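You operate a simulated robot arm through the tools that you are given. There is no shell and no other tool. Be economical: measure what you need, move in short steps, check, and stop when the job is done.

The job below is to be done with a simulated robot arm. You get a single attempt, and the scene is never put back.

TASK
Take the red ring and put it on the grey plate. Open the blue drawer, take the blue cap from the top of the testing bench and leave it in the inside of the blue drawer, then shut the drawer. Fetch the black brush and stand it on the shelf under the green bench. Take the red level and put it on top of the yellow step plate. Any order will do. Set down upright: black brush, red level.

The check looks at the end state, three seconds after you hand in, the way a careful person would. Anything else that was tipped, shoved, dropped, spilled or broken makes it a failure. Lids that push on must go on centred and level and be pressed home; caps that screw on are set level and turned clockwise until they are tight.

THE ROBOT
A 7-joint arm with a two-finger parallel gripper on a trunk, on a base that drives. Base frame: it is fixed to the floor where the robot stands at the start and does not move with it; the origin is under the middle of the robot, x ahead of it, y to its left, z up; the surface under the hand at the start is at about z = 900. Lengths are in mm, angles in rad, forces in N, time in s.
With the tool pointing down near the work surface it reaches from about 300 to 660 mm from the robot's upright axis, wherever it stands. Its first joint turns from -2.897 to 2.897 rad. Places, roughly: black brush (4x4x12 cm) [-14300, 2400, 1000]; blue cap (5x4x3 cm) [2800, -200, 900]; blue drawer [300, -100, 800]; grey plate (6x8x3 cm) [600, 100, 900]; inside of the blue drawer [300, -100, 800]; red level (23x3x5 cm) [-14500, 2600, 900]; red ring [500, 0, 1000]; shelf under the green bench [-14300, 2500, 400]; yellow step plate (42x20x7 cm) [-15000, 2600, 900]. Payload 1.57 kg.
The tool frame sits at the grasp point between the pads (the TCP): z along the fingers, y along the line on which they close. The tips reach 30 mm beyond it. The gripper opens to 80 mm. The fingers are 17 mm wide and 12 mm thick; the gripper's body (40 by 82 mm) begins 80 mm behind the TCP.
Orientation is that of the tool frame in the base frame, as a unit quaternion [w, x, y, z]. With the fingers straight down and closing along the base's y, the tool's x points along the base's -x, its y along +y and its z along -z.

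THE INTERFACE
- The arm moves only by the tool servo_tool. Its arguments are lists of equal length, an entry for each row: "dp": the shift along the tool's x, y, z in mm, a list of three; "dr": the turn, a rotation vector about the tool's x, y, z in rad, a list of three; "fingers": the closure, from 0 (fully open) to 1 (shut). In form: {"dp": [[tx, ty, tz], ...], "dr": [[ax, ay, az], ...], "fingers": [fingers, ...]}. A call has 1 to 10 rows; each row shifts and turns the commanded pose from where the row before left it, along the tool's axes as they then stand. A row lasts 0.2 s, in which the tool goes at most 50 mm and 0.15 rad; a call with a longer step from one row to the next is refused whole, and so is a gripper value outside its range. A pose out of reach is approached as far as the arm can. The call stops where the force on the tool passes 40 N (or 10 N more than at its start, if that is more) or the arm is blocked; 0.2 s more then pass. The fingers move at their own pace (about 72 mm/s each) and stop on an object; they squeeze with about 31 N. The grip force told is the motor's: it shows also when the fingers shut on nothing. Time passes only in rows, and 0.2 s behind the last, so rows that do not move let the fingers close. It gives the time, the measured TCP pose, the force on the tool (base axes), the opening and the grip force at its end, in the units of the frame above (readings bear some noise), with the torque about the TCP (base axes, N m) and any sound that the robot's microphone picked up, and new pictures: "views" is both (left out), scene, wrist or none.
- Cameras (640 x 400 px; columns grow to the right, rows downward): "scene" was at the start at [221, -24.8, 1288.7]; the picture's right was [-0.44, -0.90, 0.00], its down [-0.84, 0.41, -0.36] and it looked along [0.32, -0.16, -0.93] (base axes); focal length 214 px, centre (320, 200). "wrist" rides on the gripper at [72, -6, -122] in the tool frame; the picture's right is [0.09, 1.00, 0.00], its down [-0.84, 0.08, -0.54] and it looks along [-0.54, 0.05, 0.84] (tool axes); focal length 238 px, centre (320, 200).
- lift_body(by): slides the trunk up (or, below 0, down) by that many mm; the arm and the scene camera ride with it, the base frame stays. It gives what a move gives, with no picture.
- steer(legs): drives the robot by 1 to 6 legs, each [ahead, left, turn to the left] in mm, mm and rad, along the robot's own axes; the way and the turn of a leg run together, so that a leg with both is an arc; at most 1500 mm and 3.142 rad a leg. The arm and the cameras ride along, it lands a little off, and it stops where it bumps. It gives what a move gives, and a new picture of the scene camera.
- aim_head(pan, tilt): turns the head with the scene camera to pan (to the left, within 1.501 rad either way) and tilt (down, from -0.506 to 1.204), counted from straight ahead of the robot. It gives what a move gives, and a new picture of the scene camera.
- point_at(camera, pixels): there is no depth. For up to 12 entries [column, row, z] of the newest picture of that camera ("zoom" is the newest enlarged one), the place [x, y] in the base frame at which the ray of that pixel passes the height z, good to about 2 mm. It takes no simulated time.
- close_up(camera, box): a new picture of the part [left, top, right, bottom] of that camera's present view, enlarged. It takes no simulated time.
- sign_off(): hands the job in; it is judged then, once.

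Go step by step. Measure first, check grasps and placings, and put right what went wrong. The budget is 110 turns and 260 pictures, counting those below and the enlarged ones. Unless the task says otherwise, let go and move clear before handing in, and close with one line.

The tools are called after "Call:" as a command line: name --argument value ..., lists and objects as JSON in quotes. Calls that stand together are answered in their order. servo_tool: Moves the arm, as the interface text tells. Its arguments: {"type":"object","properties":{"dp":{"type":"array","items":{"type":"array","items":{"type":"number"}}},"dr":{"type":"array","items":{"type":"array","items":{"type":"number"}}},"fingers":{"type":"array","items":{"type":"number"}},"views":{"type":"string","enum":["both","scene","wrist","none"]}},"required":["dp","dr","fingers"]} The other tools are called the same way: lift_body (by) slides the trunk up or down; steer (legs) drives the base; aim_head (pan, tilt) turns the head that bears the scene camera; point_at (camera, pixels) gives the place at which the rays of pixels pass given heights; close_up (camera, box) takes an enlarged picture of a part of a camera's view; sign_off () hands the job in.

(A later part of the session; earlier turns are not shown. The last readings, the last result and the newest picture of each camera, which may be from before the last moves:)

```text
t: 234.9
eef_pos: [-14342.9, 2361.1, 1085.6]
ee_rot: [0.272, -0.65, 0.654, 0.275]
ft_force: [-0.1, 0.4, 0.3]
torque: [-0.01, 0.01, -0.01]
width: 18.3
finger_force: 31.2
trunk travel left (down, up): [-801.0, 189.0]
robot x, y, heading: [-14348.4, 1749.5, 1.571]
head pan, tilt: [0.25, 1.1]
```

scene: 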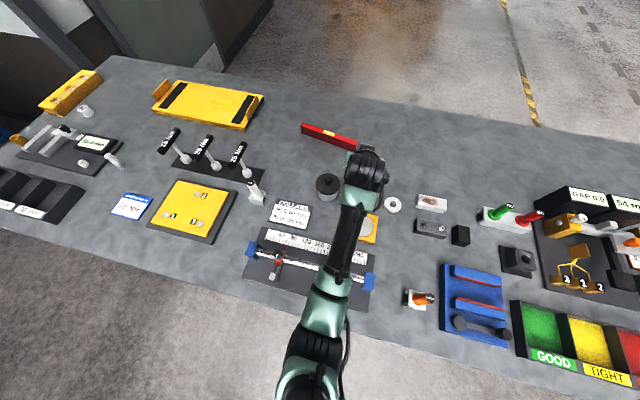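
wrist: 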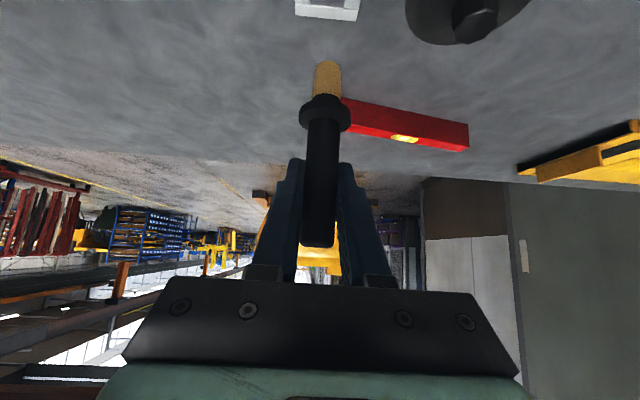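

Brush lifted, with its bristle end free of the stand. Raise the trunk a bit for clearance, back off 400 mm, then view the collars as before.

Call:
lift_body --by 60

Call:
steer --legs '[[-400, 0, 0]]'

Call:
lift_body --by -310

Call:
aim_head --pan 0.0 --tilt 0.7

Call:
close_up --camera "scene" --box '[190, 150, 390, 275]'

```text
t: 235.9
eef_pos: [-14343.2, 2360.3, 1146.3]
ee_rot: [0.272, -0.65, 0.654, 0.276]
ft_force: [-0.2, -0.3, -0.8]
torque: [-0.01, -0.06, 0.02]
width: 18.5
finger_force: 30.8
trunk travel left (down, up): [-861.0, 129.0]
robot x, y, heading: [-14348.7, 1751.6, 1.575]
head pan, tilt: [0.25, 1.1]
```

```text
t: 238.4
eef_pos: [-14344.0, 1961.9, 1146.1]
ee_rot: [0.272, -0.652, 0.653, 0.276]
ft_force: [0.5, -0.1, -0.6]
torque: [0.0, 0.0, 0.02]
width: 18.4
finger_force: 30.9
trunk travel left (down, up): [-861.0, 129.0]
robot x, y, heading: [-14343.6, 1352.3, 1.583]
head pan, tilt: [0.25, 1.1]
```

scene: 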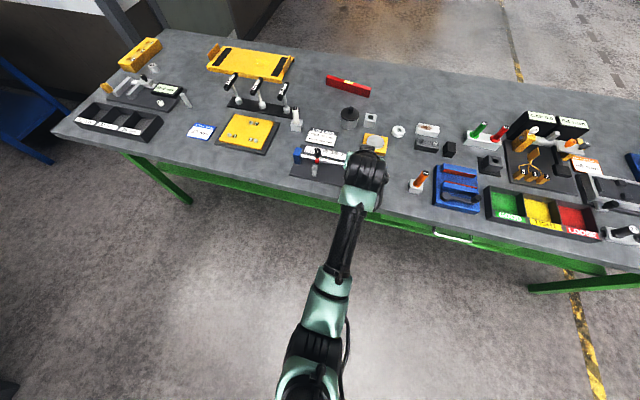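

```text
t: 240.2
eef_pos: [-14343.8, 1968.7, 981.3]
ee_rot: [0.287, -0.644, 0.646, 0.293]
ft_force: [-0.5, -2.3, 12.0]
torque: [-0.34, -0.07, 0.0]
width: 18.5
finger_force: 30.4
trunk travel left (down, up): [-677.0, 313.0]
robot x, y, heading: [-14344.7, 1351.9, 1.583]
head pan, tilt: [0.25, 1.1]
stopped: the force on the tool passed its limit at 49 N (the readings are from after the stop); the commanded pose is now the measured one
```

```text
t: 241.1
eef_pos: [-14343.7, 1968.3, 980.5]
ee_rot: [0.287, -0.645, 0.646, 0.291]
ft_force: [-0.1, 3.6, 15.2]
torque: [0.22, -0.08, -0.02]
width: 18.4
finger_force: 31.2
trunk travel left (down, up): [-677.0, 313.0]
robot x, y, heading: [-14346.8, 1353.5, 1.583]
head pan, tilt: [0.0, 0.7]
```

scene: 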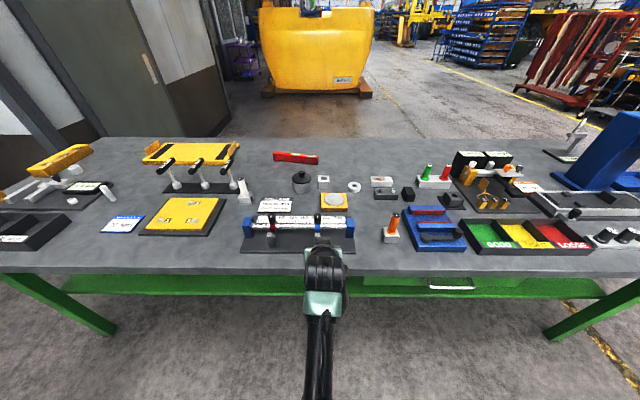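

```text
3.20 times, centred on (290, 212) of scene
```

zoom: 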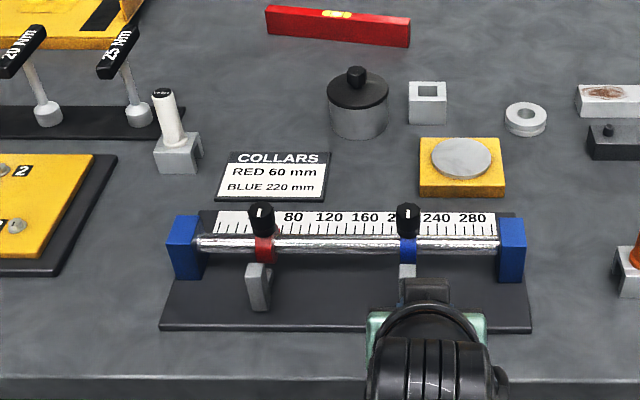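

The brush tip touched the bench top: the edge is at y≈1911, nearer than I thought. Raise and back off, then check the brush in the grip. The red collar also seems to have been pushed ~26 mm toward -x earlier; I'll put it back after the brush.

Call:
lift_body --by 60

Call:
steer --legs '[[-190, 0, -0.01]]'

Call:
servo_tool --dp '[[0, 0, 0]]' --dr '[[0, 0, 0]]' --fingers '[1]'

Call:
point_at --camera "scene" --pixels '[[320, 250, 900], [400, 280, 400], [400, 275, 420], [200, 280, 400]]'

```text
t: 242.1
eef_pos: [-14344.1, 1967.0, 1038.6]
ee_rot: [0.285, -0.645, 0.647, 0.289]
ft_force: [0.9, -0.7, -0.7]
torque: [0.05, -0.02, -0.04]
width: 18.7
finger_force: 30.8
trunk travel left (down, up): [-737.0, 253.0]
robot x, y, heading: [-14342.1, 1353.2, 1.582]
head pan, tilt: [0.0, 0.7]
```

```text
t: 243.6
eef_pos: [-14336.4, 1781.4, 1038.3]
ee_rot: [0.287, -0.642, 0.65, 0.288]
ft_force: [0.2, 0.1, 0.8]
torque: [0.03, 0.01, 0.0]
width: 18.7
finger_force: 31.4
trunk travel left (down, up): [-737.0, 253.0]
robot x, y, heading: [-14344.3, 1166.2, 1.57]
head pan, tilt: [0.0, 0.7]
```

scene: 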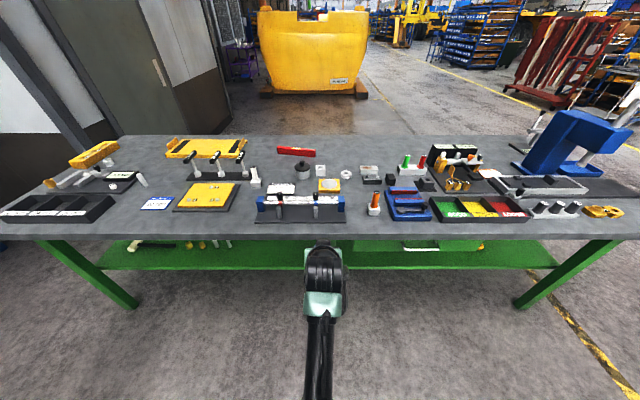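

```text
t: 244.0
eef_pos: [-14338.6, 1780.9, 1038.0]
ee_rot: [0.286, -0.642, 0.65, 0.288]
ft_force: [0.3, 0.3, -0.8]
torque: [0.01, -0.02, -0.05]
width: 18.5
finger_force: 30.6
trunk travel left (down, up): [-737.0, 253.0]
robot x, y, heading: [-14347.6, 1167.0, 1.568]
head pan, tilt: [0.0, 0.7]
```

scene: 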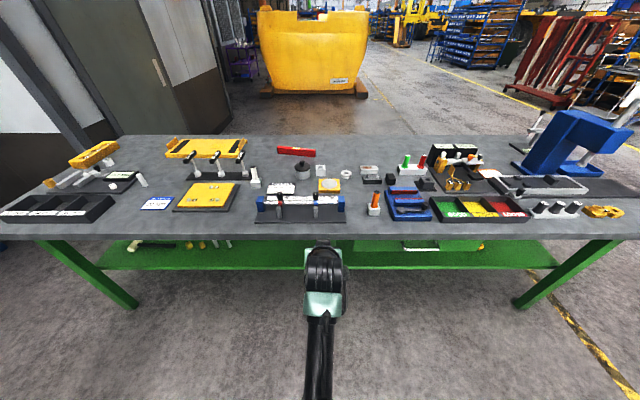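
wrist: 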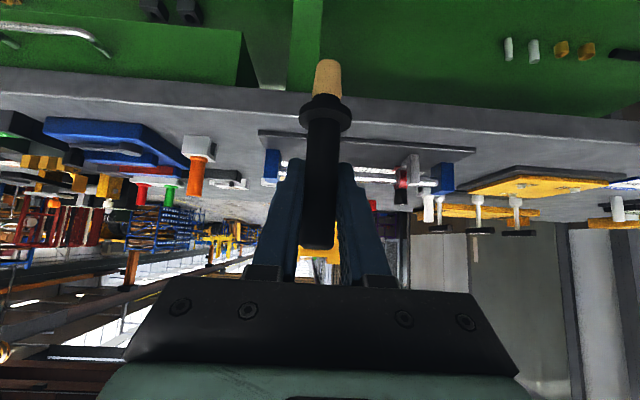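

```text
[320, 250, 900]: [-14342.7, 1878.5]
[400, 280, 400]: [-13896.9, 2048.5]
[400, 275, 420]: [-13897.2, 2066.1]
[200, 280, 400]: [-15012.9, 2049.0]
```

The brush keeps its place in the grip. Restore the 0.04 rad pitch, shift left to x≈-14450 (clear of the middle leg), and lower the trunk to look at the shelf.

Call:
servo_tool --dp '[[0, 0, 0], [0, 0, 0]]' --dr '[[0, 0.04, 0], [0, 0, 0]]' --fingers '[1, 1]' --views "none"

Call:
steer --legs '[[0, 110, 0]]'

Call:
lift_body --by -490

Call:
aim_head --pan 0.0 --tilt 0.5

Call:
close_up --camera "wrist" --box '[0, 0, 640, 400]'

```text
t: 244.6
eef_pos: [-14337.9, 1779.9, 1038.2]
ee_rot: [0.273, -0.647, 0.656, 0.275]
ft_force: [-0.2, -0.2, -0.2]
torque: [-0.03, 0.04, 0.01]
width: 18.2
finger_force: 30.8
trunk travel left (down, up): [-737.0, 253.0]
robot x, y, heading: [-14343.9, 1165.5, 1.572]
head pan, tilt: [0.0, 0.7]
```

```text
t: 245.8
eef_pos: [-14444.9, 1779.8, 1037.0]
ee_rot: [0.274, -0.648, 0.655, 0.276]
ft_force: [0.2, -0.8, -0.6]
torque: [-0.03, 0.04, -0.02]
width: 18.6
finger_force: 30.8
trunk travel left (down, up): [-737.0, 253.0]
robot x, y, heading: [-14449.3, 1168.5, 1.571]
head pan, tilt: [0.0, 0.7]
```

scene: 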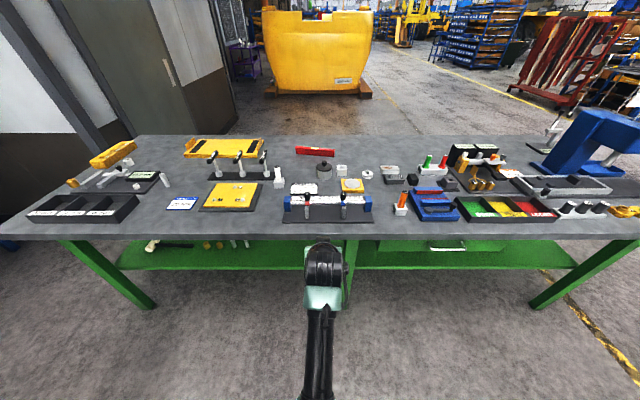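

```text
refused: -490 is not a number from -400 to 400
```

```text
t: 246.5
eef_pos: [-14444.7, 1780.9, 1038.7]
ee_rot: [0.273, -0.647, 0.656, 0.275]
ft_force: [0.4, 0.0, 0.2]
torque: [0.02, 0.0, -0.01]
width: 18.6
finger_force: 30.7
trunk travel left (down, up): [-737.0, 253.0]
robot x, y, heading: [-14454.1, 1166.4, 1.572]
head pan, tilt: [0.0, 0.499]
```

scene: 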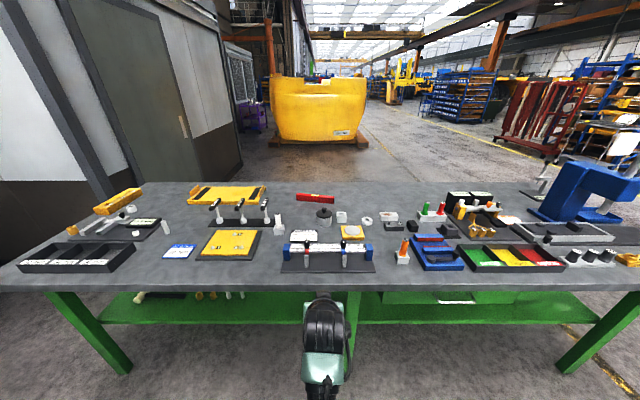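

```text
1.00 times, centred on (320, 200) of wrist (not enlarged: the box is as wide or as high as the picture)
```

zoom: 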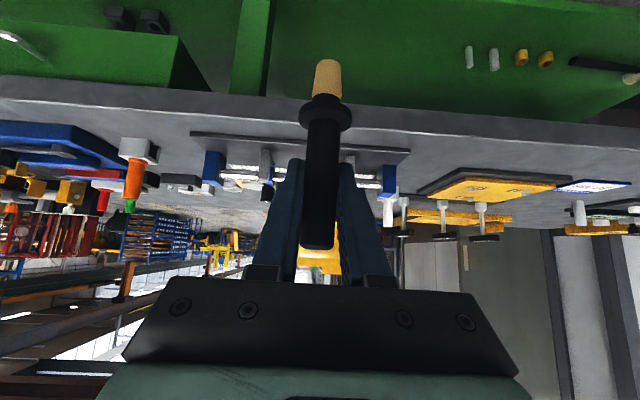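

Pose is good. Lower in two steps (limit 400 each) and look at the shelf from the scene camera.

Call:
lift_body --by -300

Call:
lift_body --by -190

Call:
aim_head --pan 0.0 --tilt 0.5

Call:
close_up --camera "wrist" --box '[0, 0, 640, 400]'

```text
t: 249.5
eef_pos: [-14445.4, 1780.7, 737.5]
ee_rot: [0.274, -0.647, 0.656, 0.275]
ft_force: [0.7, -0.8, 0.6]
torque: [0.02, 0.01, 0.02]
width: 18.5
finger_force: 30.6
trunk travel left (down, up): [-437.0, 553.0]
robot x, y, heading: [-14453.5, 1164.8, 1.574]
head pan, tilt: [0.0, 0.499]
```

```text
t: 251.6
eef_pos: [-14444.7, 1780.4, 547.2]
ee_rot: [0.274, -0.648, 0.655, 0.276]
ft_force: [-0.4, 0.6, -0.6]
torque: [0.01, 0.0, 0.0]
width: 18.7
finger_force: 31.0
trunk travel left (down, up): [-247.0, 743.0]
robot x, y, heading: [-14450.9, 1168.6, 1.573]
head pan, tilt: [0.0, 0.499]
```

```text
t: 252.2
eef_pos: [-14445.8, 1780.5, 549.2]
ee_rot: [0.273, -0.647, 0.656, 0.276]
ft_force: [0.2, -0.1, -0.3]
torque: [-0.01, 0.01, 0.02]
width: 18.3
finger_force: 31.0
trunk travel left (down, up): [-247.0, 743.0]
robot x, y, heading: [-14452.8, 1167.0, 1.571]
head pan, tilt: [0.0, 0.499]
```

scene: 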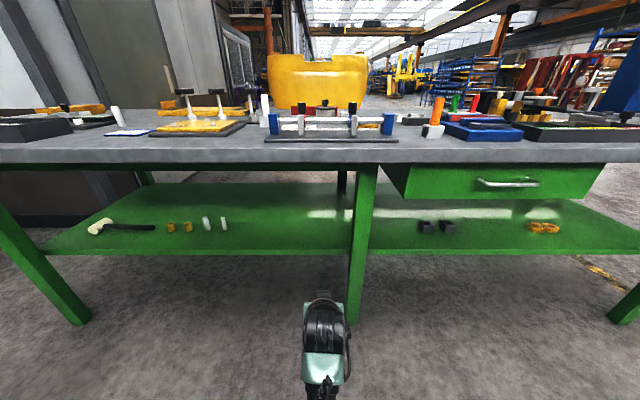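

```text
1.00 times, centred on (320, 200) of wrist (not enlarged: the box is as wide or as high as the picture)
```

zoom: 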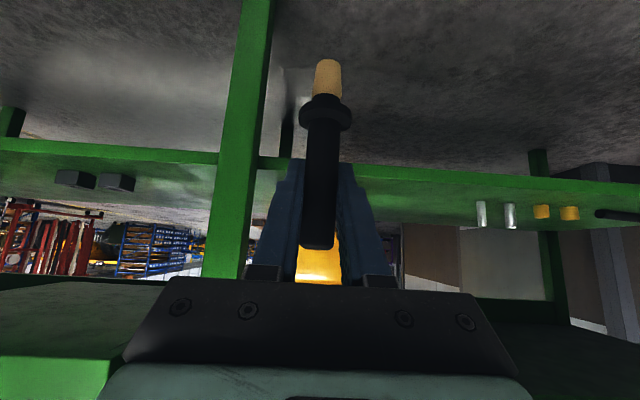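

The shelf is in clear view. Triangulate its front edge: scene (280,249), wrist (420,172).

Call:
point_at --camera "scene" --pixels '[[280, 248, 380], [280, 248, 400], [280, 248, 420], [280, 248, 440], [224, 229, 400], [358, 320, 0], [280, 184, 400]]'

Call:
point_at --camera "zoom" --pixels '[[420, 178, 380], [420, 178, 400], [420, 178, 420], [420, 178, 440]]'

Call:
close_up --camera "wrist" --box '[250, 40, 450, 250]'

```text
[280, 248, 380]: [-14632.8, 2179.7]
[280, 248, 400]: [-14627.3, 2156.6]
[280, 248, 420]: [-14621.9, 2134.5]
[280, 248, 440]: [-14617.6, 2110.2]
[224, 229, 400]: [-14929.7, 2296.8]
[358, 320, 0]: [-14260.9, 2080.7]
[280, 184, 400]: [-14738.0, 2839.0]
```

```text
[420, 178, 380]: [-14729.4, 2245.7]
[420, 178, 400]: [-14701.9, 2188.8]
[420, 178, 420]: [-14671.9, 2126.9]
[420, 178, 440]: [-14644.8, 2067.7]
```

```text
1.90 times, centred on (350, 145) of wrist
```

zoom: 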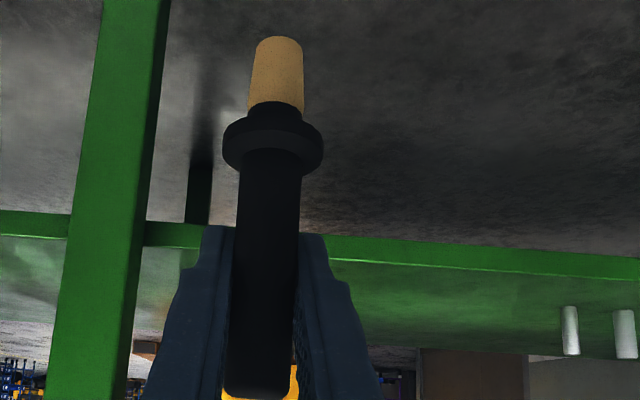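

The shelf top is at z≈416, its edge at y≈2139. To keep the arm low under the bench top, I'll flatten the arm: raise the hand 160 mm relative to the trunk, then lower the trunk 187 mm.

Call:
servo_tool --dp '[[-28.5, 0, -28], [-28.5, 0, -28], [-28.5, 0, -28], [-28.5, 0, -28], [0, 0, 0]]' --dr '[[0, 0, 0], [0, 0, 0], [0, 0, 0], [0, 0, 0], [0, 0, 0]]' --fingers '[1, 1, 1, 1, 1]' --views "none"

Call:
lift_body --by -187

Call:
steer --legs '[[260, 0, 0]]'

Call:
close_up --camera "wrist" --box '[0, 0, 640, 400]'

```text
t: 253.4
eef_pos: [-14443.0, 1779.0, 708.8]
ee_rot: [0.273, -0.648, 0.656, 0.276]
ft_force: [0.4, -0.1, -0.9]
torque: [0.01, 0.0, 0.0]
width: 18.5
finger_force: 31.0
trunk travel left (down, up): [-247.0, 743.0]
robot x, y, heading: [-14452.9, 1162.7, 1.566]
head pan, tilt: [0.0, 0.499]
```

```text
t: 255.5
eef_pos: [-14444.1, 1778.7, 521.3]
ee_rot: [0.273, -0.647, 0.656, 0.275]
ft_force: [-0.6, 1.0, 0.6]
torque: [0.03, -0.03, 0.01]
width: 18.3
finger_force: 30.7
trunk travel left (down, up): [-60.0, 930.0]
robot x, y, heading: [-14453.6, 1170.3, 1.568]
head pan, tilt: [0.0, 0.499]
```

```text
t: 257.3
eef_pos: [-14443.1, 2038.6, 521.1]
ee_rot: [0.274, -0.647, 0.656, 0.276]
ft_force: [0.4, 0.2, 0.0]
torque: [-0.02, 0.01, -0.01]
width: 18.9
finger_force: 30.5
trunk travel left (down, up): [-60.0, 930.0]
robot x, y, heading: [-14452.3, 1424.6, 1.571]
head pan, tilt: [0.0, 0.499]
```

scene: 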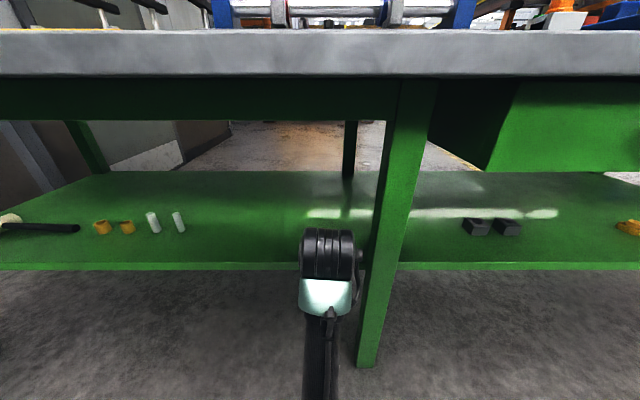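

```text
1.00 times, centred on (320, 200) of wrist (not enlarged: the box is as wide or as high as the picture)
```

zoom: 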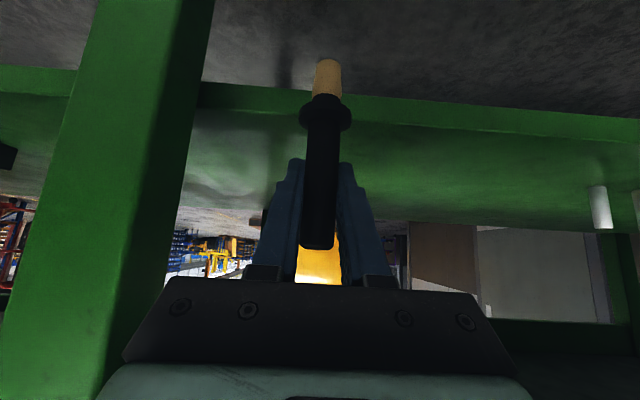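

There is a green apron under the top, so I want to stay near the shelf's front edge. Re-measure edge and apron from here.

Call:
point_at --camera "scene" --pixels '[[270, 263, 400], [270, 263, 410], [270, 263, 420], [270, 263, 430], [270, 120, 740], [270, 120, 750], [270, 120, 730]]'

Call:
point_at --camera "zoom" --pixels '[[400, 122, 400], [400, 122, 410], [400, 122, 420], [400, 122, 430]]'

Call:
close_up --camera "wrist" --box '[270, 40, 450, 200]'

Call:
close_up --camera "scene" --box '[220, 180, 420, 305]'

```text
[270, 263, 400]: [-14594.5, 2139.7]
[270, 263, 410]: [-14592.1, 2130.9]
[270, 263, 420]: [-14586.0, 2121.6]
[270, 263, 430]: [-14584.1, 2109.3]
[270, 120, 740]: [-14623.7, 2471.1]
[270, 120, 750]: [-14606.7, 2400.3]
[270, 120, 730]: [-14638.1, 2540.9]
```

```text
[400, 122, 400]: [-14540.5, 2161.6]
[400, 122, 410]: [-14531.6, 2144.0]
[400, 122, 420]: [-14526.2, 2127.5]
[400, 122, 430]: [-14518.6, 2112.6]
```

```text
2.50 times, centred on (360, 120) of wrist
```

zoom: 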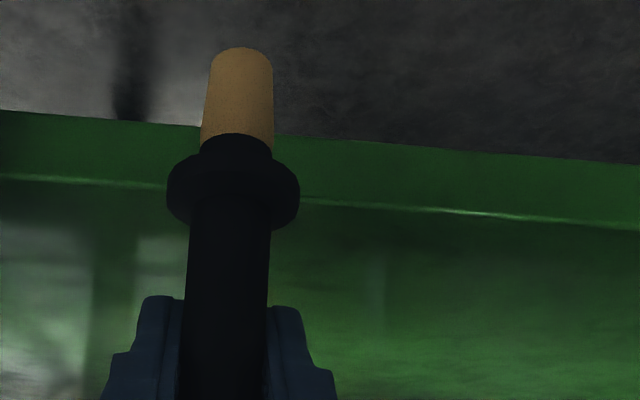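

```text
3.20 times, centred on (320, 242) of scene
```

zoom: 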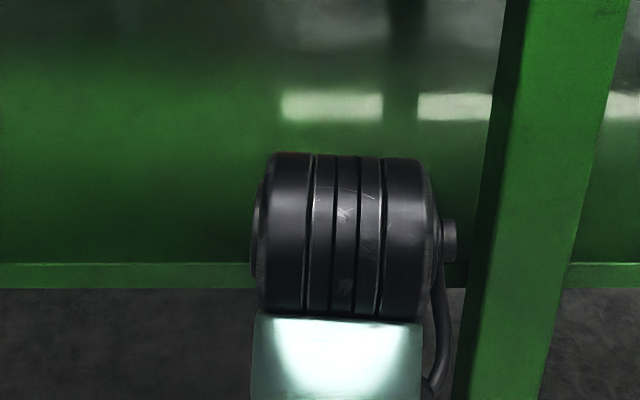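

Shelf edge y≈2122, z≈420; apron bottom ≈794, so there's room. Raise 22 mm, drive 140 mm in, then look.

Call:
servo_tool --dp '[[-15.7, 0, -15.4], [0, 0, 0]]' --dr '[[0, 0, 0], [0, 0, 0]]' --fingers '[1, 1]' --views "none"

Call:
steer --legs '[[142, 0, 0]]'

Call:
close_up --camera "wrist" --box '[220, 0, 460, 250]'

```text
t: 257.9
eef_pos: [-14444.2, 2039.9, 543.4]
ee_rot: [0.274, -0.647, 0.656, 0.276]
ft_force: [-1.1, -0.4, 0.0]
torque: [0.01, 0.01, 0.02]
width: 18.5
finger_force: 31.3
trunk travel left (down, up): [-60.0, 930.0]
robot x, y, heading: [-14455.5, 1425.7, 1.574]
head pan, tilt: [0.0, 0.499]
```

```text
t: 259.3
eef_pos: [-14441.4, 2179.6, 544.2]
ee_rot: [0.274, -0.647, 0.655, 0.276]
ft_force: [0.3, 0.8, -0.8]
torque: [0.02, -0.01, -0.04]
width: 18.5
finger_force: 30.8
trunk travel left (down, up): [-60.0, 930.0]
robot x, y, heading: [-14452.7, 1564.6, 1.565]
head pan, tilt: [0.0, 0.499]
```

scene: 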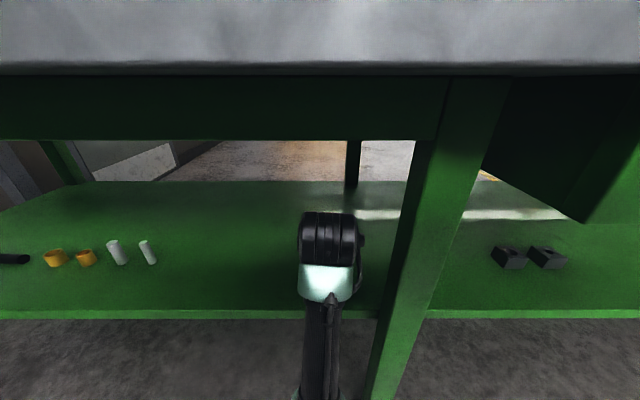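

```text
1.60 times, centred on (340, 125) of wrist
```

zoom: 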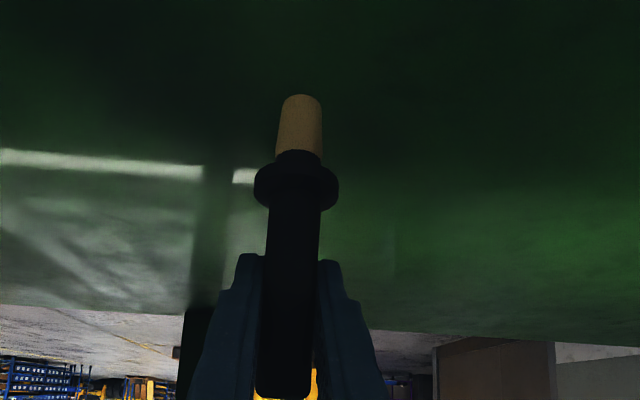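

The brush is above the shelf. Lower straight down in small steps.

Call:
servo_tool --dp '[[7.1, 0, 7], [7.1, 0, 7], [3.6, 0, 3.5], [1.4, 0, 1.4], [1.4, 0, 1.4], [1.4, 0, 1.4], [0, 0, 0]]' --dr '[[0, 0, 0], [0, 0, 0], [0, 0, 0], [0, 0, 0], [0, 0, 0], [0, 0, 0], [0, 0, 0]]' --fingers '[1, 1, 1, 1, 1, 1, 1]' --views "none"

Call:
close_up --camera "wrist" --box '[250, 30, 410, 130]'

```text
t: 260.9
eef_pos: [-14442.7, 2179.5, 512.5]
ee_rot: [0.274, -0.647, 0.656, 0.276]
ft_force: [0.2, 0.4, -0.5]
torque: [0.0, 0.03, 0.0]
width: 18.7
finger_force: 30.9
trunk travel left (down, up): [-60.0, 930.0]
robot x, y, heading: [-14450.8, 1565.9, 1.572]
head pan, tilt: [0.0, 0.499]
```

```text
4.00 times, centred on (330, 80) of wrist
```

zoom: 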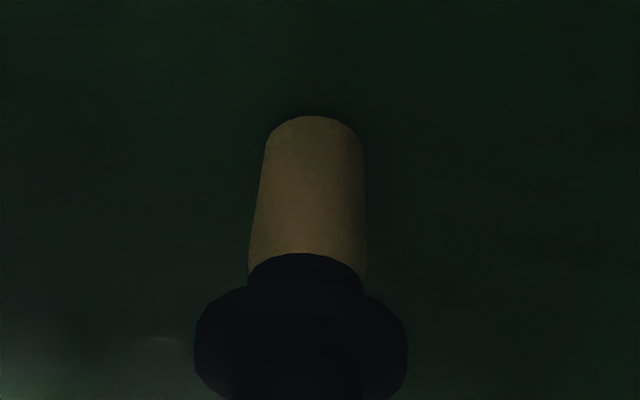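

Close to contact. Continue in 1 mm steps.

Call:
servo_tool --dp '[[0.7, 0, 0.7], [0.7, 0, 0.7], [0.7, 0, 0.7], [0.7, 0, 0.7], [0, 0, 0]]' --dr '[[0, 0, 0], [0, 0, 0], [0, 0, 0], [0, 0, 0], [0, 0, 0]]' --fingers '[1, 1, 1, 1, 1]' --views "none"

```text
t: 262.1
eef_pos: [-14443.1, 2177.7, 510.6]
ee_rot: [0.275, -0.646, 0.656, 0.277]
ft_force: [-0.3, 0.3, 10.6]
torque: [0.06, -0.09, 0.0]
width: 18.4
finger_force: 30.4
trunk travel left (down, up): [-60.0, 930.0]
robot x, y, heading: [-14455.1, 1566.6, 1.573]
head pan, tilt: [0.0, 0.499]
```

Contact at 10 N. Ease 1 mm, open, and retreat along the tool axis.

Call:
servo_tool --dp '[[-0.7, 0, -0.7], [0, 0, 0], [0, 0, 0], [0, 0, 0], [0, 0, 0], [0, 0, -15], [0, 0, -25], [0, 0, -30], [0, 0, 0]]' --dr '[[0, 0, 0], [0, 0, 0], [0, 0, 0], [0, 0, 0], [0, 0, 0], [0, 0, 0], [0, 0, 0], [0, 0, 0], [0, 0, 0]]' --fingers '[1, 1, 0.4, 0.1, 0, 0, 0, 0, 0]'

```text
t: 264.1
eef_pos: [-14441.5, 2127.4, 557.8]
ee_rot: [0.274, -0.647, 0.656, 0.276]
ft_force: [-0.4, -0.4, -1.0]
torque: [0.03, 0.0, 0.0]
width: 80.2
finger_force: 0.0
trunk travel left (down, up): [-60.0, 930.0]
robot x, y, heading: [-14456.5, 1565.2, 1.561]
head pan, tilt: [0.0, 0.499]
```

scene: 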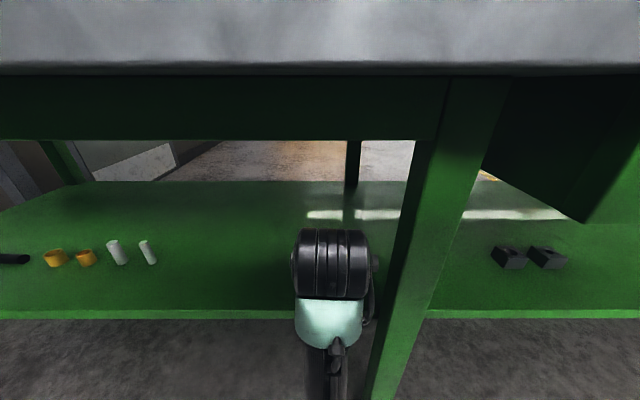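
wrist: 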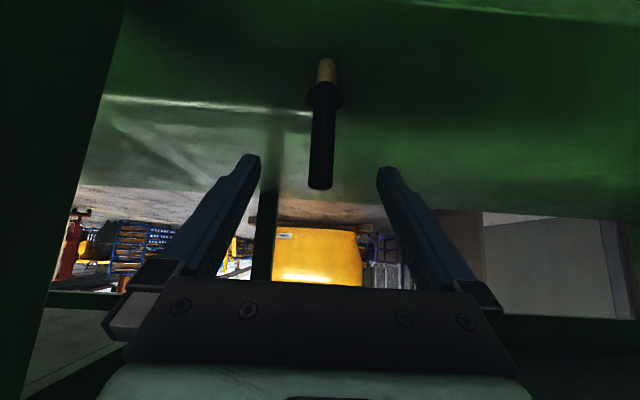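

The brush stands free. Back out 430 mm and check it from the scene.

Call:
steer --legs '[[-430, 0, 0]]'

Call:
close_up --camera "scene" --box '[220, 120, 420, 245]'

Call:
lift_body --by 400

Call:
lift_body --by 300

Call:
aim_head --pan -0.1 --tilt 0.75

```text
t: 266.7
eef_pos: [-14438.4, 1700.1, 557.6]
ee_rot: [0.276, -0.644, 0.659, 0.274]
ft_force: [0.5, 0.6, 0.2]
torque: [0.03, 0.01, -0.02]
width: 79.9
finger_force: 0.2
trunk travel left (down, up): [-60.0, 930.0]
robot x, y, heading: [-14452.8, 1136.9, 1.56]
head pan, tilt: [0.0, 0.499]
```

scene: 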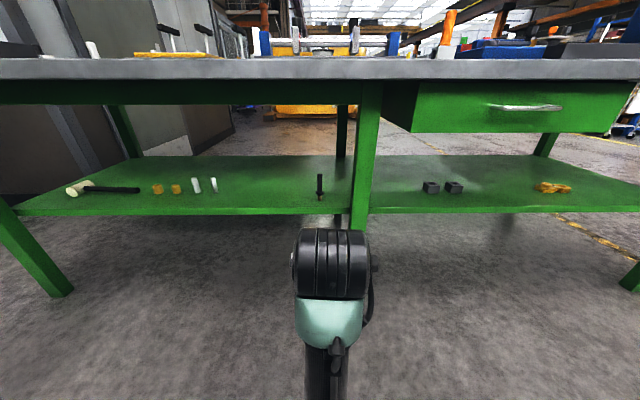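

```text
3.20 times, centred on (320, 182) of scene
```

zoom: 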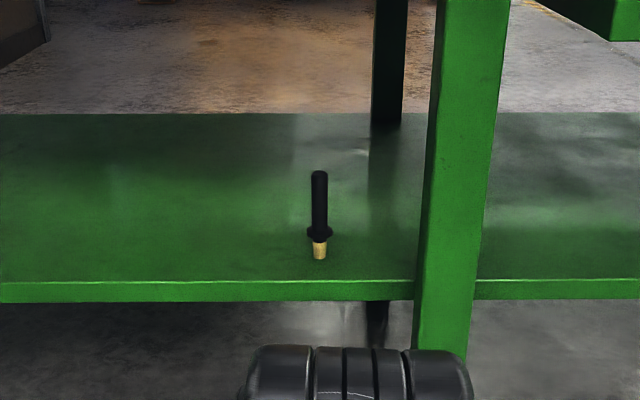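

```text
t: 270.5
eef_pos: [-14438.8, 1700.7, 959.3]
ee_rot: [0.276, -0.643, 0.66, 0.274]
ft_force: [0.7, 0.5, -0.3]
torque: [-0.02, 0.02, 0.05]
width: 80.0
finger_force: 0.2
trunk travel left (down, up): [-460.0, 530.0]
robot x, y, heading: [-14453.6, 1141.1, 1.556]
head pan, tilt: [0.0, 0.499]
```

```text
t: 273.5
eef_pos: [-14438.9, 1700.4, 1259.0]
ee_rot: [0.275, -0.644, 0.659, 0.274]
ft_force: [0.1, 0.0, 0.2]
torque: [0.0, 0.0, 0.01]
width: 80.1
finger_force: 0.1
trunk travel left (down, up): [-760.0, 230.0]
robot x, y, heading: [-14457.5, 1139.1, 1.557]
head pan, tilt: [0.0, 0.499]
```

```text
t: 274.3
eef_pos: [-14439.4, 1701.0, 1259.0]
ee_rot: [0.275, -0.644, 0.659, 0.275]
ft_force: [-0.3, 0.3, -0.1]
torque: [0.03, 0.0, 0.0]
width: 80.0
finger_force: 0.0
trunk travel left (down, up): [-760.0, 230.0]
robot x, y, heading: [-14457.4, 1137.4, 1.558]
head pan, tilt: [-0.099, 0.75]
```

scene: 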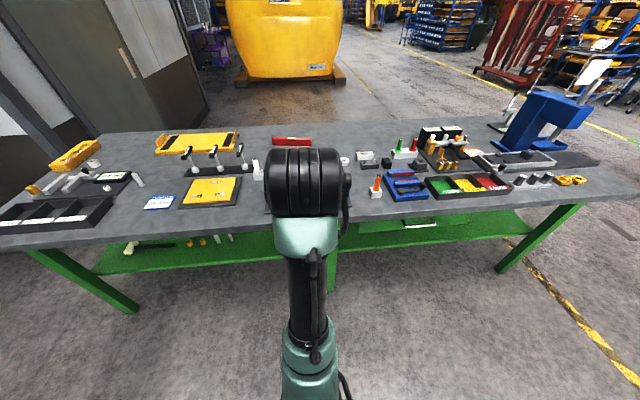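

The brush stands upright on the shelf. Now I look at the ruler fixture from a bit further left to measure the displaced red collar.

Call:
steer --legs '[[200, 210, 0.012]]'

Call:
aim_head --pan -0.35 --tilt 0.85

Call:
close_up --camera "scene" --box '[220, 100, 420, 225]'

```text
t: 276.3
eef_pos: [-14656.9, 1903.6, 1258.2]
ee_rot: [0.273, -0.649, 0.655, 0.276]
ft_force: [0.2, -0.7, 0.4]
torque: [0.04, 0.02, 0.03]
width: 80.1
finger_force: 0.1
trunk travel left (down, up): [-760.0, 230.0]
robot x, y, heading: [-14666.5, 1338.7, 1.577]
head pan, tilt: [-0.099, 0.75]
```

scene: 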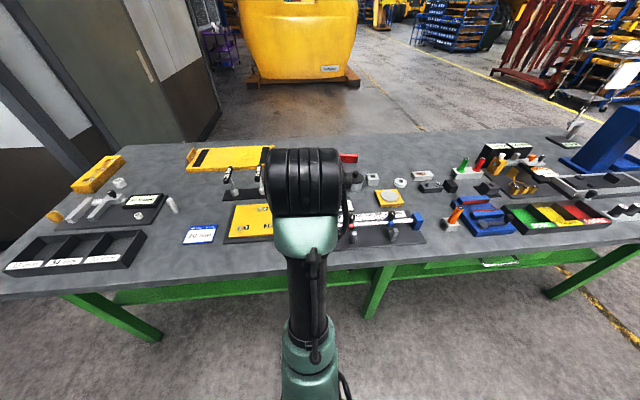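

```text
t: 277.1
eef_pos: [-14657.2, 1904.0, 1259.0]
ee_rot: [0.273, -0.649, 0.654, 0.277]
ft_force: [-0.3, -0.2, 0.1]
torque: [-0.03, 0.03, -0.01]
width: 80.1
finger_force: 0.0
trunk travel left (down, up): [-760.0, 230.0]
robot x, y, heading: [-14664.3, 1341.3, 1.571]
head pan, tilt: [-0.351, 0.85]
```

scene: 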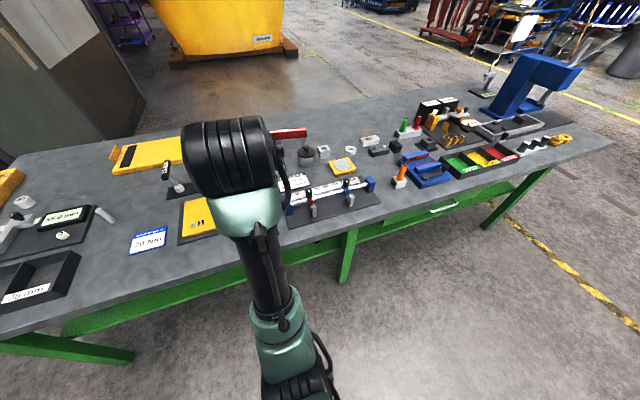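

```text
3.20 times, centred on (320, 162) of scene
```

zoom: 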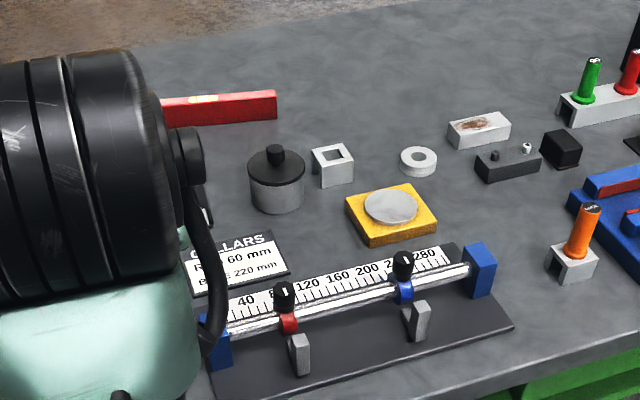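

From here the red collar again reads fraction ≈0.23 along the bar against ≈0.31 in the earlier pictures. Measure its parts.

Call:
point_at --camera "zoom" --pixels '[[302, 374, 906], [416, 340, 906], [222, 370, 906], [486, 297, 906], [288, 322, 950], [405, 290, 950], [285, 285, 980], [403, 255, 980], [482, 245, 960], [285, 285, 960]]'

```text
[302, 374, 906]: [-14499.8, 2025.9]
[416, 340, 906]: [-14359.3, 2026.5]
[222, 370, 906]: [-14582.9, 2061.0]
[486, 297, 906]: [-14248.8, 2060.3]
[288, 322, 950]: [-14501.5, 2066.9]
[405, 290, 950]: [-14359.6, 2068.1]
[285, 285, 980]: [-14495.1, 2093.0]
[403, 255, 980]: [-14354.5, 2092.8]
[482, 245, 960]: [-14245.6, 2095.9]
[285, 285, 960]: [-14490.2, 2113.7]
```

I'm confident the collar moved ~25 mm. I'll grip its knob and slide it back: drive over it and lower the hand to just above.

Call:
steer --legs '[[154, -156, 0]]'

Call:
servo_tool --dp '[[31.3, 0, 30.7], [31.3, 0, 30.7], [31.3, 0, 30.7], [31.3, 0, 30.7], [28, 0, 27.5], [0, 0, 0]]' --dr '[[0, 0, 0], [0, 0, 0], [0, 0, 0], [0, 0, 0], [0, 0, 0], [0, 0, 0]]' --fingers '[0.3, 0.3, 0.3, 0.3, 0.3, 0.3]'

```text
t: 278.7
eef_pos: [-14506.8, 2056.2, 1258.5]
ee_rot: [0.272, -0.65, 0.654, 0.277]
ft_force: [-0.8, 0.4, -0.4]
torque: [0.03, -0.01, -0.03]
width: 80.0
finger_force: 0.1
trunk travel left (down, up): [-760.0, 230.0]
robot x, y, heading: [-14512.3, 1492.8, 1.576]
head pan, tilt: [-0.351, 0.85]
```

scene: 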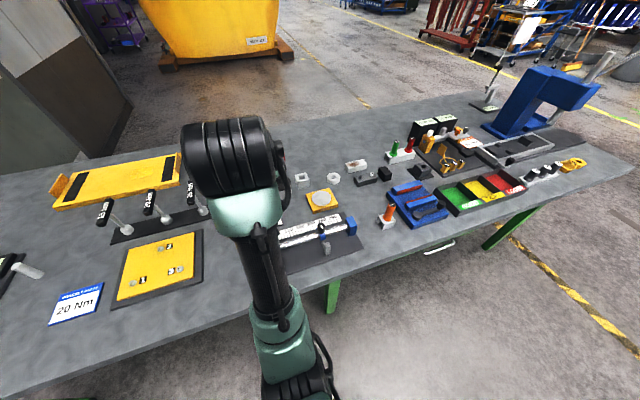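

```text
t: 280.1
eef_pos: [-14508.9, 2055.0, 1042.5]
ee_rot: [0.273, -0.648, 0.654, 0.277]
ft_force: [0.6, 0.3, 0.1]
torque: [0.01, -0.01, -0.01]
width: 55.9
finger_force: 0.0
trunk travel left (down, up): [-760.0, 230.0]
robot x, y, heading: [-14507.5, 1494.4, 1.578]
head pan, tilt: [-0.351, 0.85]
```

scene: 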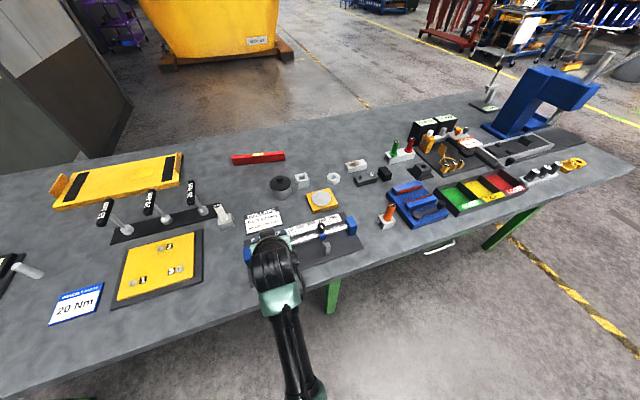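
wrist: 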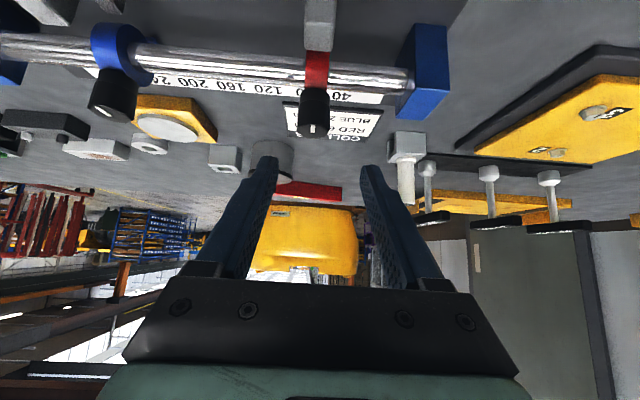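

Knob centre works out at (-14501.5,2067), z 965–1002. Go onto it and close.

Call:
servo_tool --dp '[[15.6, -3.7, 20.2], [15.6, -3.7, 20.2], [0, 0, 0], [0, 0, 0], [0, 0, 0], [0, 0, 0]]' --dr '[[0, 0, 0], [0, 0, 0], [0, 0, 0], [0, 0, 0], [0, 0, 0], [0, 0, 0]]' --fingers '[0.3, 0.3, 0.3, 0.75, 1, 1]' --views "wrist"

```text
t: 281.5
eef_pos: [-14501.5, 2063.7, 991.2]
ee_rot: [0.273, -0.649, 0.654, 0.275]
ft_force: [-0.6, -1.3, -1.7]
torque: [0.37, -0.32, -0.02]
width: 23.6
finger_force: 35.8
trunk travel left (down, up): [-760.0, 230.0]
robot x, y, heading: [-14514.1, 1491.6, 1.572]
head pan, tilt: [-0.351, 0.85]
```

wrist: 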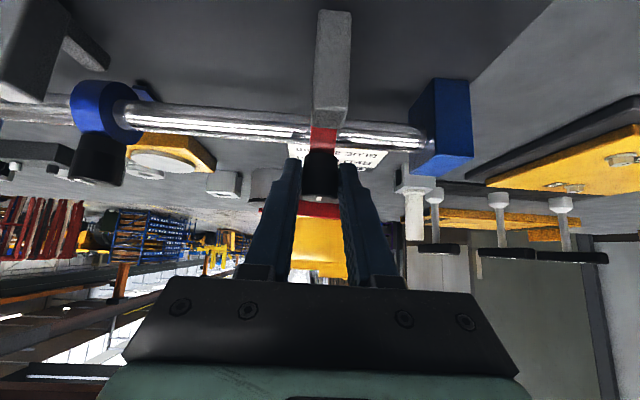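

The knob is gripped. Slide it +25 mm in x, release and retreat.

Call:
servo_tool --dp '[[0, -6, 0], [0, -6, 0], [0, -6.5, 0], [0, -6.5, 0], [0, 0, 0]]' --dr '[[0, 0, 0], [0, 0, 0], [0, 0, 0], [0, 0, 0], [0, 0, 0]]' --fingers '[1, 1, 1, 1, 1]' --views "wrist"

Call:
servo_tool --dp '[[0, 0, 0], [0, 0, 0], [0, 0, -20], [-20, 0, -30], [-30, 0, -35], [-30, 0, -35], [-30, 0, -35], [-30, 0, -35]]' --dr '[[0, 0, 0], [0, 0, 0], [0, 0, 0], [0, 0, 0], [0, 0, 0], [0, 0, 0], [0, 0, 0], [0, 0, 0]]' --fingers '[0.4, 0.4, 0.4, 0.3, 0, 0, 0, 0]' --views "scene"

```text
t: 282.7
eef_pos: [-14475.6, 2063.9, 990.8]
ee_rot: [0.273, -0.648, 0.655, 0.275]
ft_force: [1.0, 1.7, -7.5]
torque: [-0.59, -0.31, -0.03]
width: 23.8
finger_force: 35.9
trunk travel left (down, up): [-760.0, 230.0]
robot x, y, heading: [-14517.1, 1495.1, 1.574]
head pan, tilt: [-0.351, 0.85]
```

wrist: 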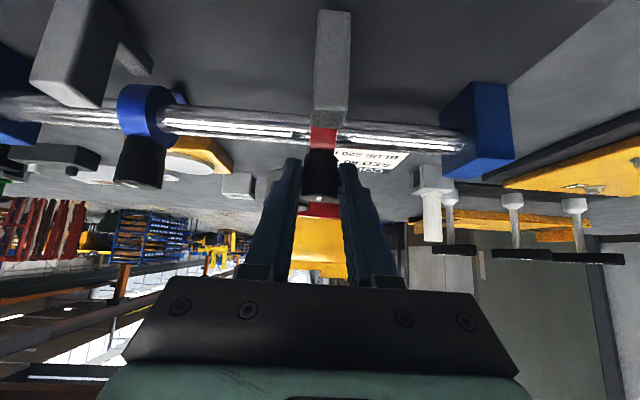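

```text
t: 284.5
eef_pos: [-14472.8, 2023.5, 1226.4]
ee_rot: [0.273, -0.649, 0.654, 0.277]
ft_force: [0.0, 0.1, -0.3]
torque: [0.01, 0.02, 0.05]
width: 79.9
finger_force: 0.1
trunk travel left (down, up): [-760.0, 230.0]
robot x, y, heading: [-14512.2, 1492.2, 1.574]
head pan, tilt: [-0.351, 0.85]
```

scene: 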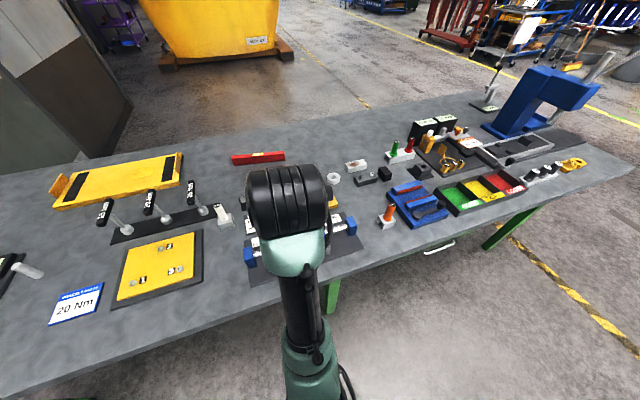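

Collar is back. Now go round the right end of the bench to its rear side, for the level.

Call:
steer --legs '[[-350, 0, 0], [0, -1200, 0], [0, -1200, 0], [1100, 0, 0], [1100, 0, 0], [0, 0, 3.1416]]'

Call:
aim_head --pan -0.7 --tilt 0.5

```text
refused: 3.1416 is not a number from -3.14159 to 3.14159
```

```text
t: 285.4
eef_pos: [-14473.5, 2022.7, 1225.0]
ee_rot: [0.274, -0.649, 0.654, 0.276]
ft_force: [0.4, -0.9, 0.6]
torque: [0.0, -0.02, 0.03]
width: 80.1
finger_force: 0.1
trunk travel left (down, up): [-760.0, 230.0]
robot x, y, heading: [-14513.7, 1492.8, 1.575]
head pan, tilt: [-0.7, 0.499]
```

scene: 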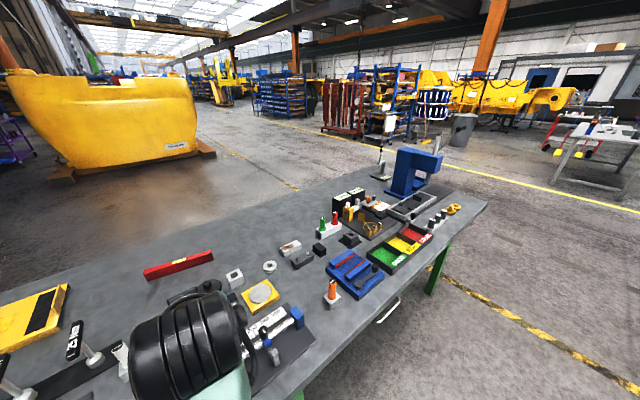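

The way round is open. Same drive with a permitted turn.

Call:
steer --legs '[[-350, 0, 0], [0, -1200, 0], [0, -1200, 0], [1100, 0, 0], [1100, 0, 0], [0, 0, 3.1415]]'

Call:
aim_head --pan -0.7 --tilt 0.5

```text
t: 317.1
eef_pos: [-12114.1, 2815.6, 1225.6]
ee_rot: [0.28, 0.645, 0.658, -0.269]
ft_force: [0.4, 0.2, 0.4]
torque: [0.02, 0.01, 0.0]
width: 80.3
finger_force: 0.0
trunk travel left (down, up): [-760.0, 230.0]
robot x, y, heading: [-12086.2, 3348.9, -1.535]
head pan, tilt: [-0.7, 0.499]
```

scene: 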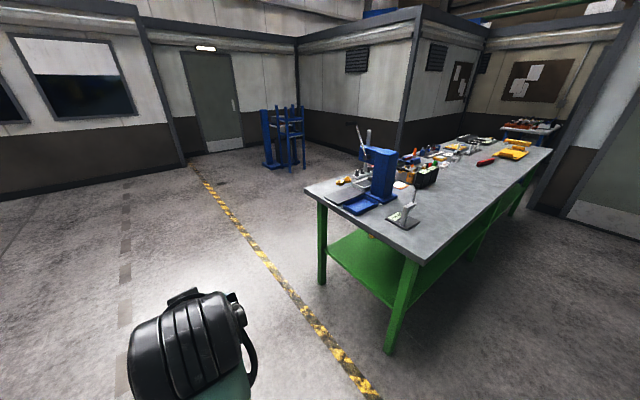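

```text
t: 317.6
eef_pos: [-12114.0, 2815.4, 1225.0]
ee_rot: [0.28, 0.644, 0.659, -0.268]
ft_force: [-0.4, -0.1, -0.4]
torque: [-0.01, -0.03, -0.02]
width: 80.0
finger_force: 0.0
trunk travel left (down, up): [-760.0, 230.0]
robot x, y, heading: [-12087.5, 3346.3, -1.535]
head pan, tilt: [-0.7, 0.499]
```

scene: 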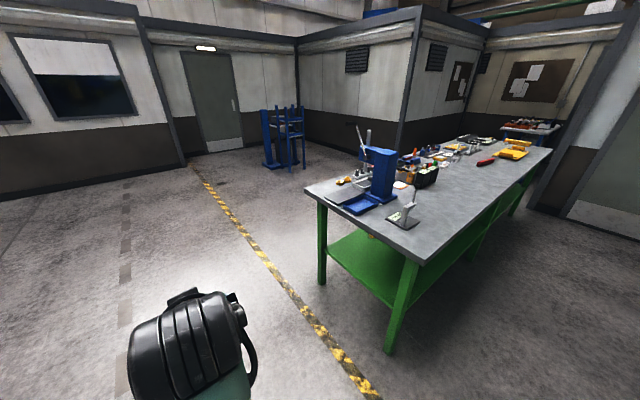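

The rear side is clear. Straighten, step back, strafe to x≈-14480, and turn the tool straight down.

Call:
steer --legs '[[-230, 0, -0.036], [0, -1200, 0], [0, -1190, 0]]'

Call:
servo_tool --dp '[[0, 0, 0], [0, 0, 0], [0, 0, 0], [0, 0, 0], [0, 0, 0], [0, 0, 0], [0, 0, 0]]' --dr '[[0, 0.133, 0], [0, 0.133, 0], [0, 0.133, 0], [0, 0.133, 0], [0, 0.133, 0], [0, 0.132, 0], [0, 0, 0]]' --fingers '[0, 0, 0, 0, 0, 0, 0]' --views "none"

Call:
aim_head --pan -0.2 --tilt 0.75

```text
t: 330.8
eef_pos: [-14538.8, 3070.1, 1225.9]
ee_rot: [0.274, 0.66, 0.644, -0.275]
ft_force: [0.4, -0.1, -0.1]
torque: [0.01, -0.01, 0.01]
width: 79.5
finger_force: 0.0
trunk travel left (down, up): [-760.0, 230.0]
robot x, y, heading: [-14492.8, 3598.2, -1.579]
head pan, tilt: [-0.7, 0.499]
```

scene: 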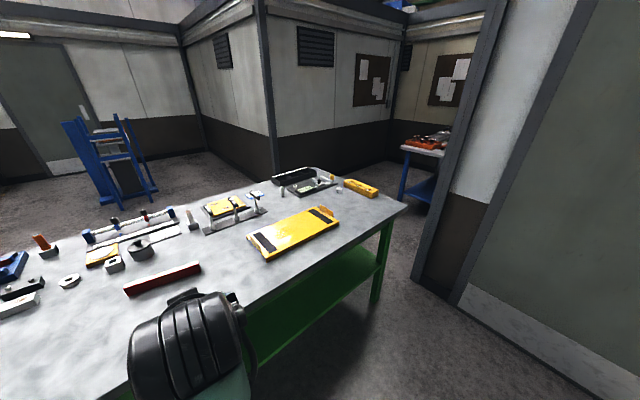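

```text
t: 332.4
eef_pos: [-14537.6, 3069.7, 1225.8]
ee_rot: [0.003, 0.714, 0.7, 0.003]
ft_force: [0.7, -0.5, -0.7]
torque: [0.03, 0.01, 0.02]
width: 80.0
finger_force: 0.1
out of reach, approached as far as the arm can: row 1, 2
trunk travel left (down, up): [-760.0, 230.0]
robot x, y, heading: [-14489.0, 3600.7, -1.579]
head pan, tilt: [-0.7, 0.499]
```

```text
t: 333.3
eef_pos: [-14537.9, 3070.4, 1226.2]
ee_rot: [0.004, 0.713, 0.701, 0.002]
ft_force: [0.0, 0.7, -0.2]
torque: [0.01, 0.01, -0.05]
width: 80.0
finger_force: 0.0
trunk travel left (down, up): [-760.0, 230.0]
robot x, y, heading: [-14495.1, 3603.0, -1.58]
head pan, tilt: [-0.201, 0.75]
```

scene: 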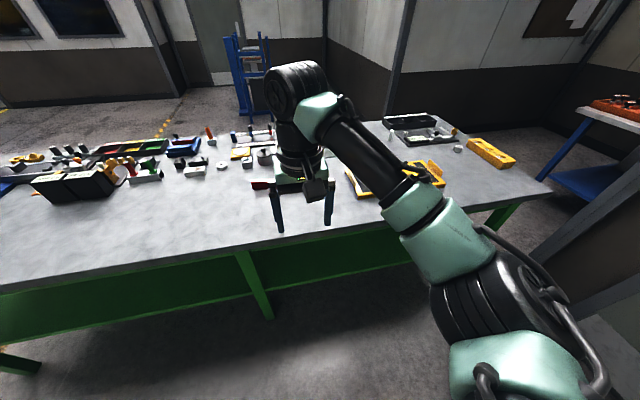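

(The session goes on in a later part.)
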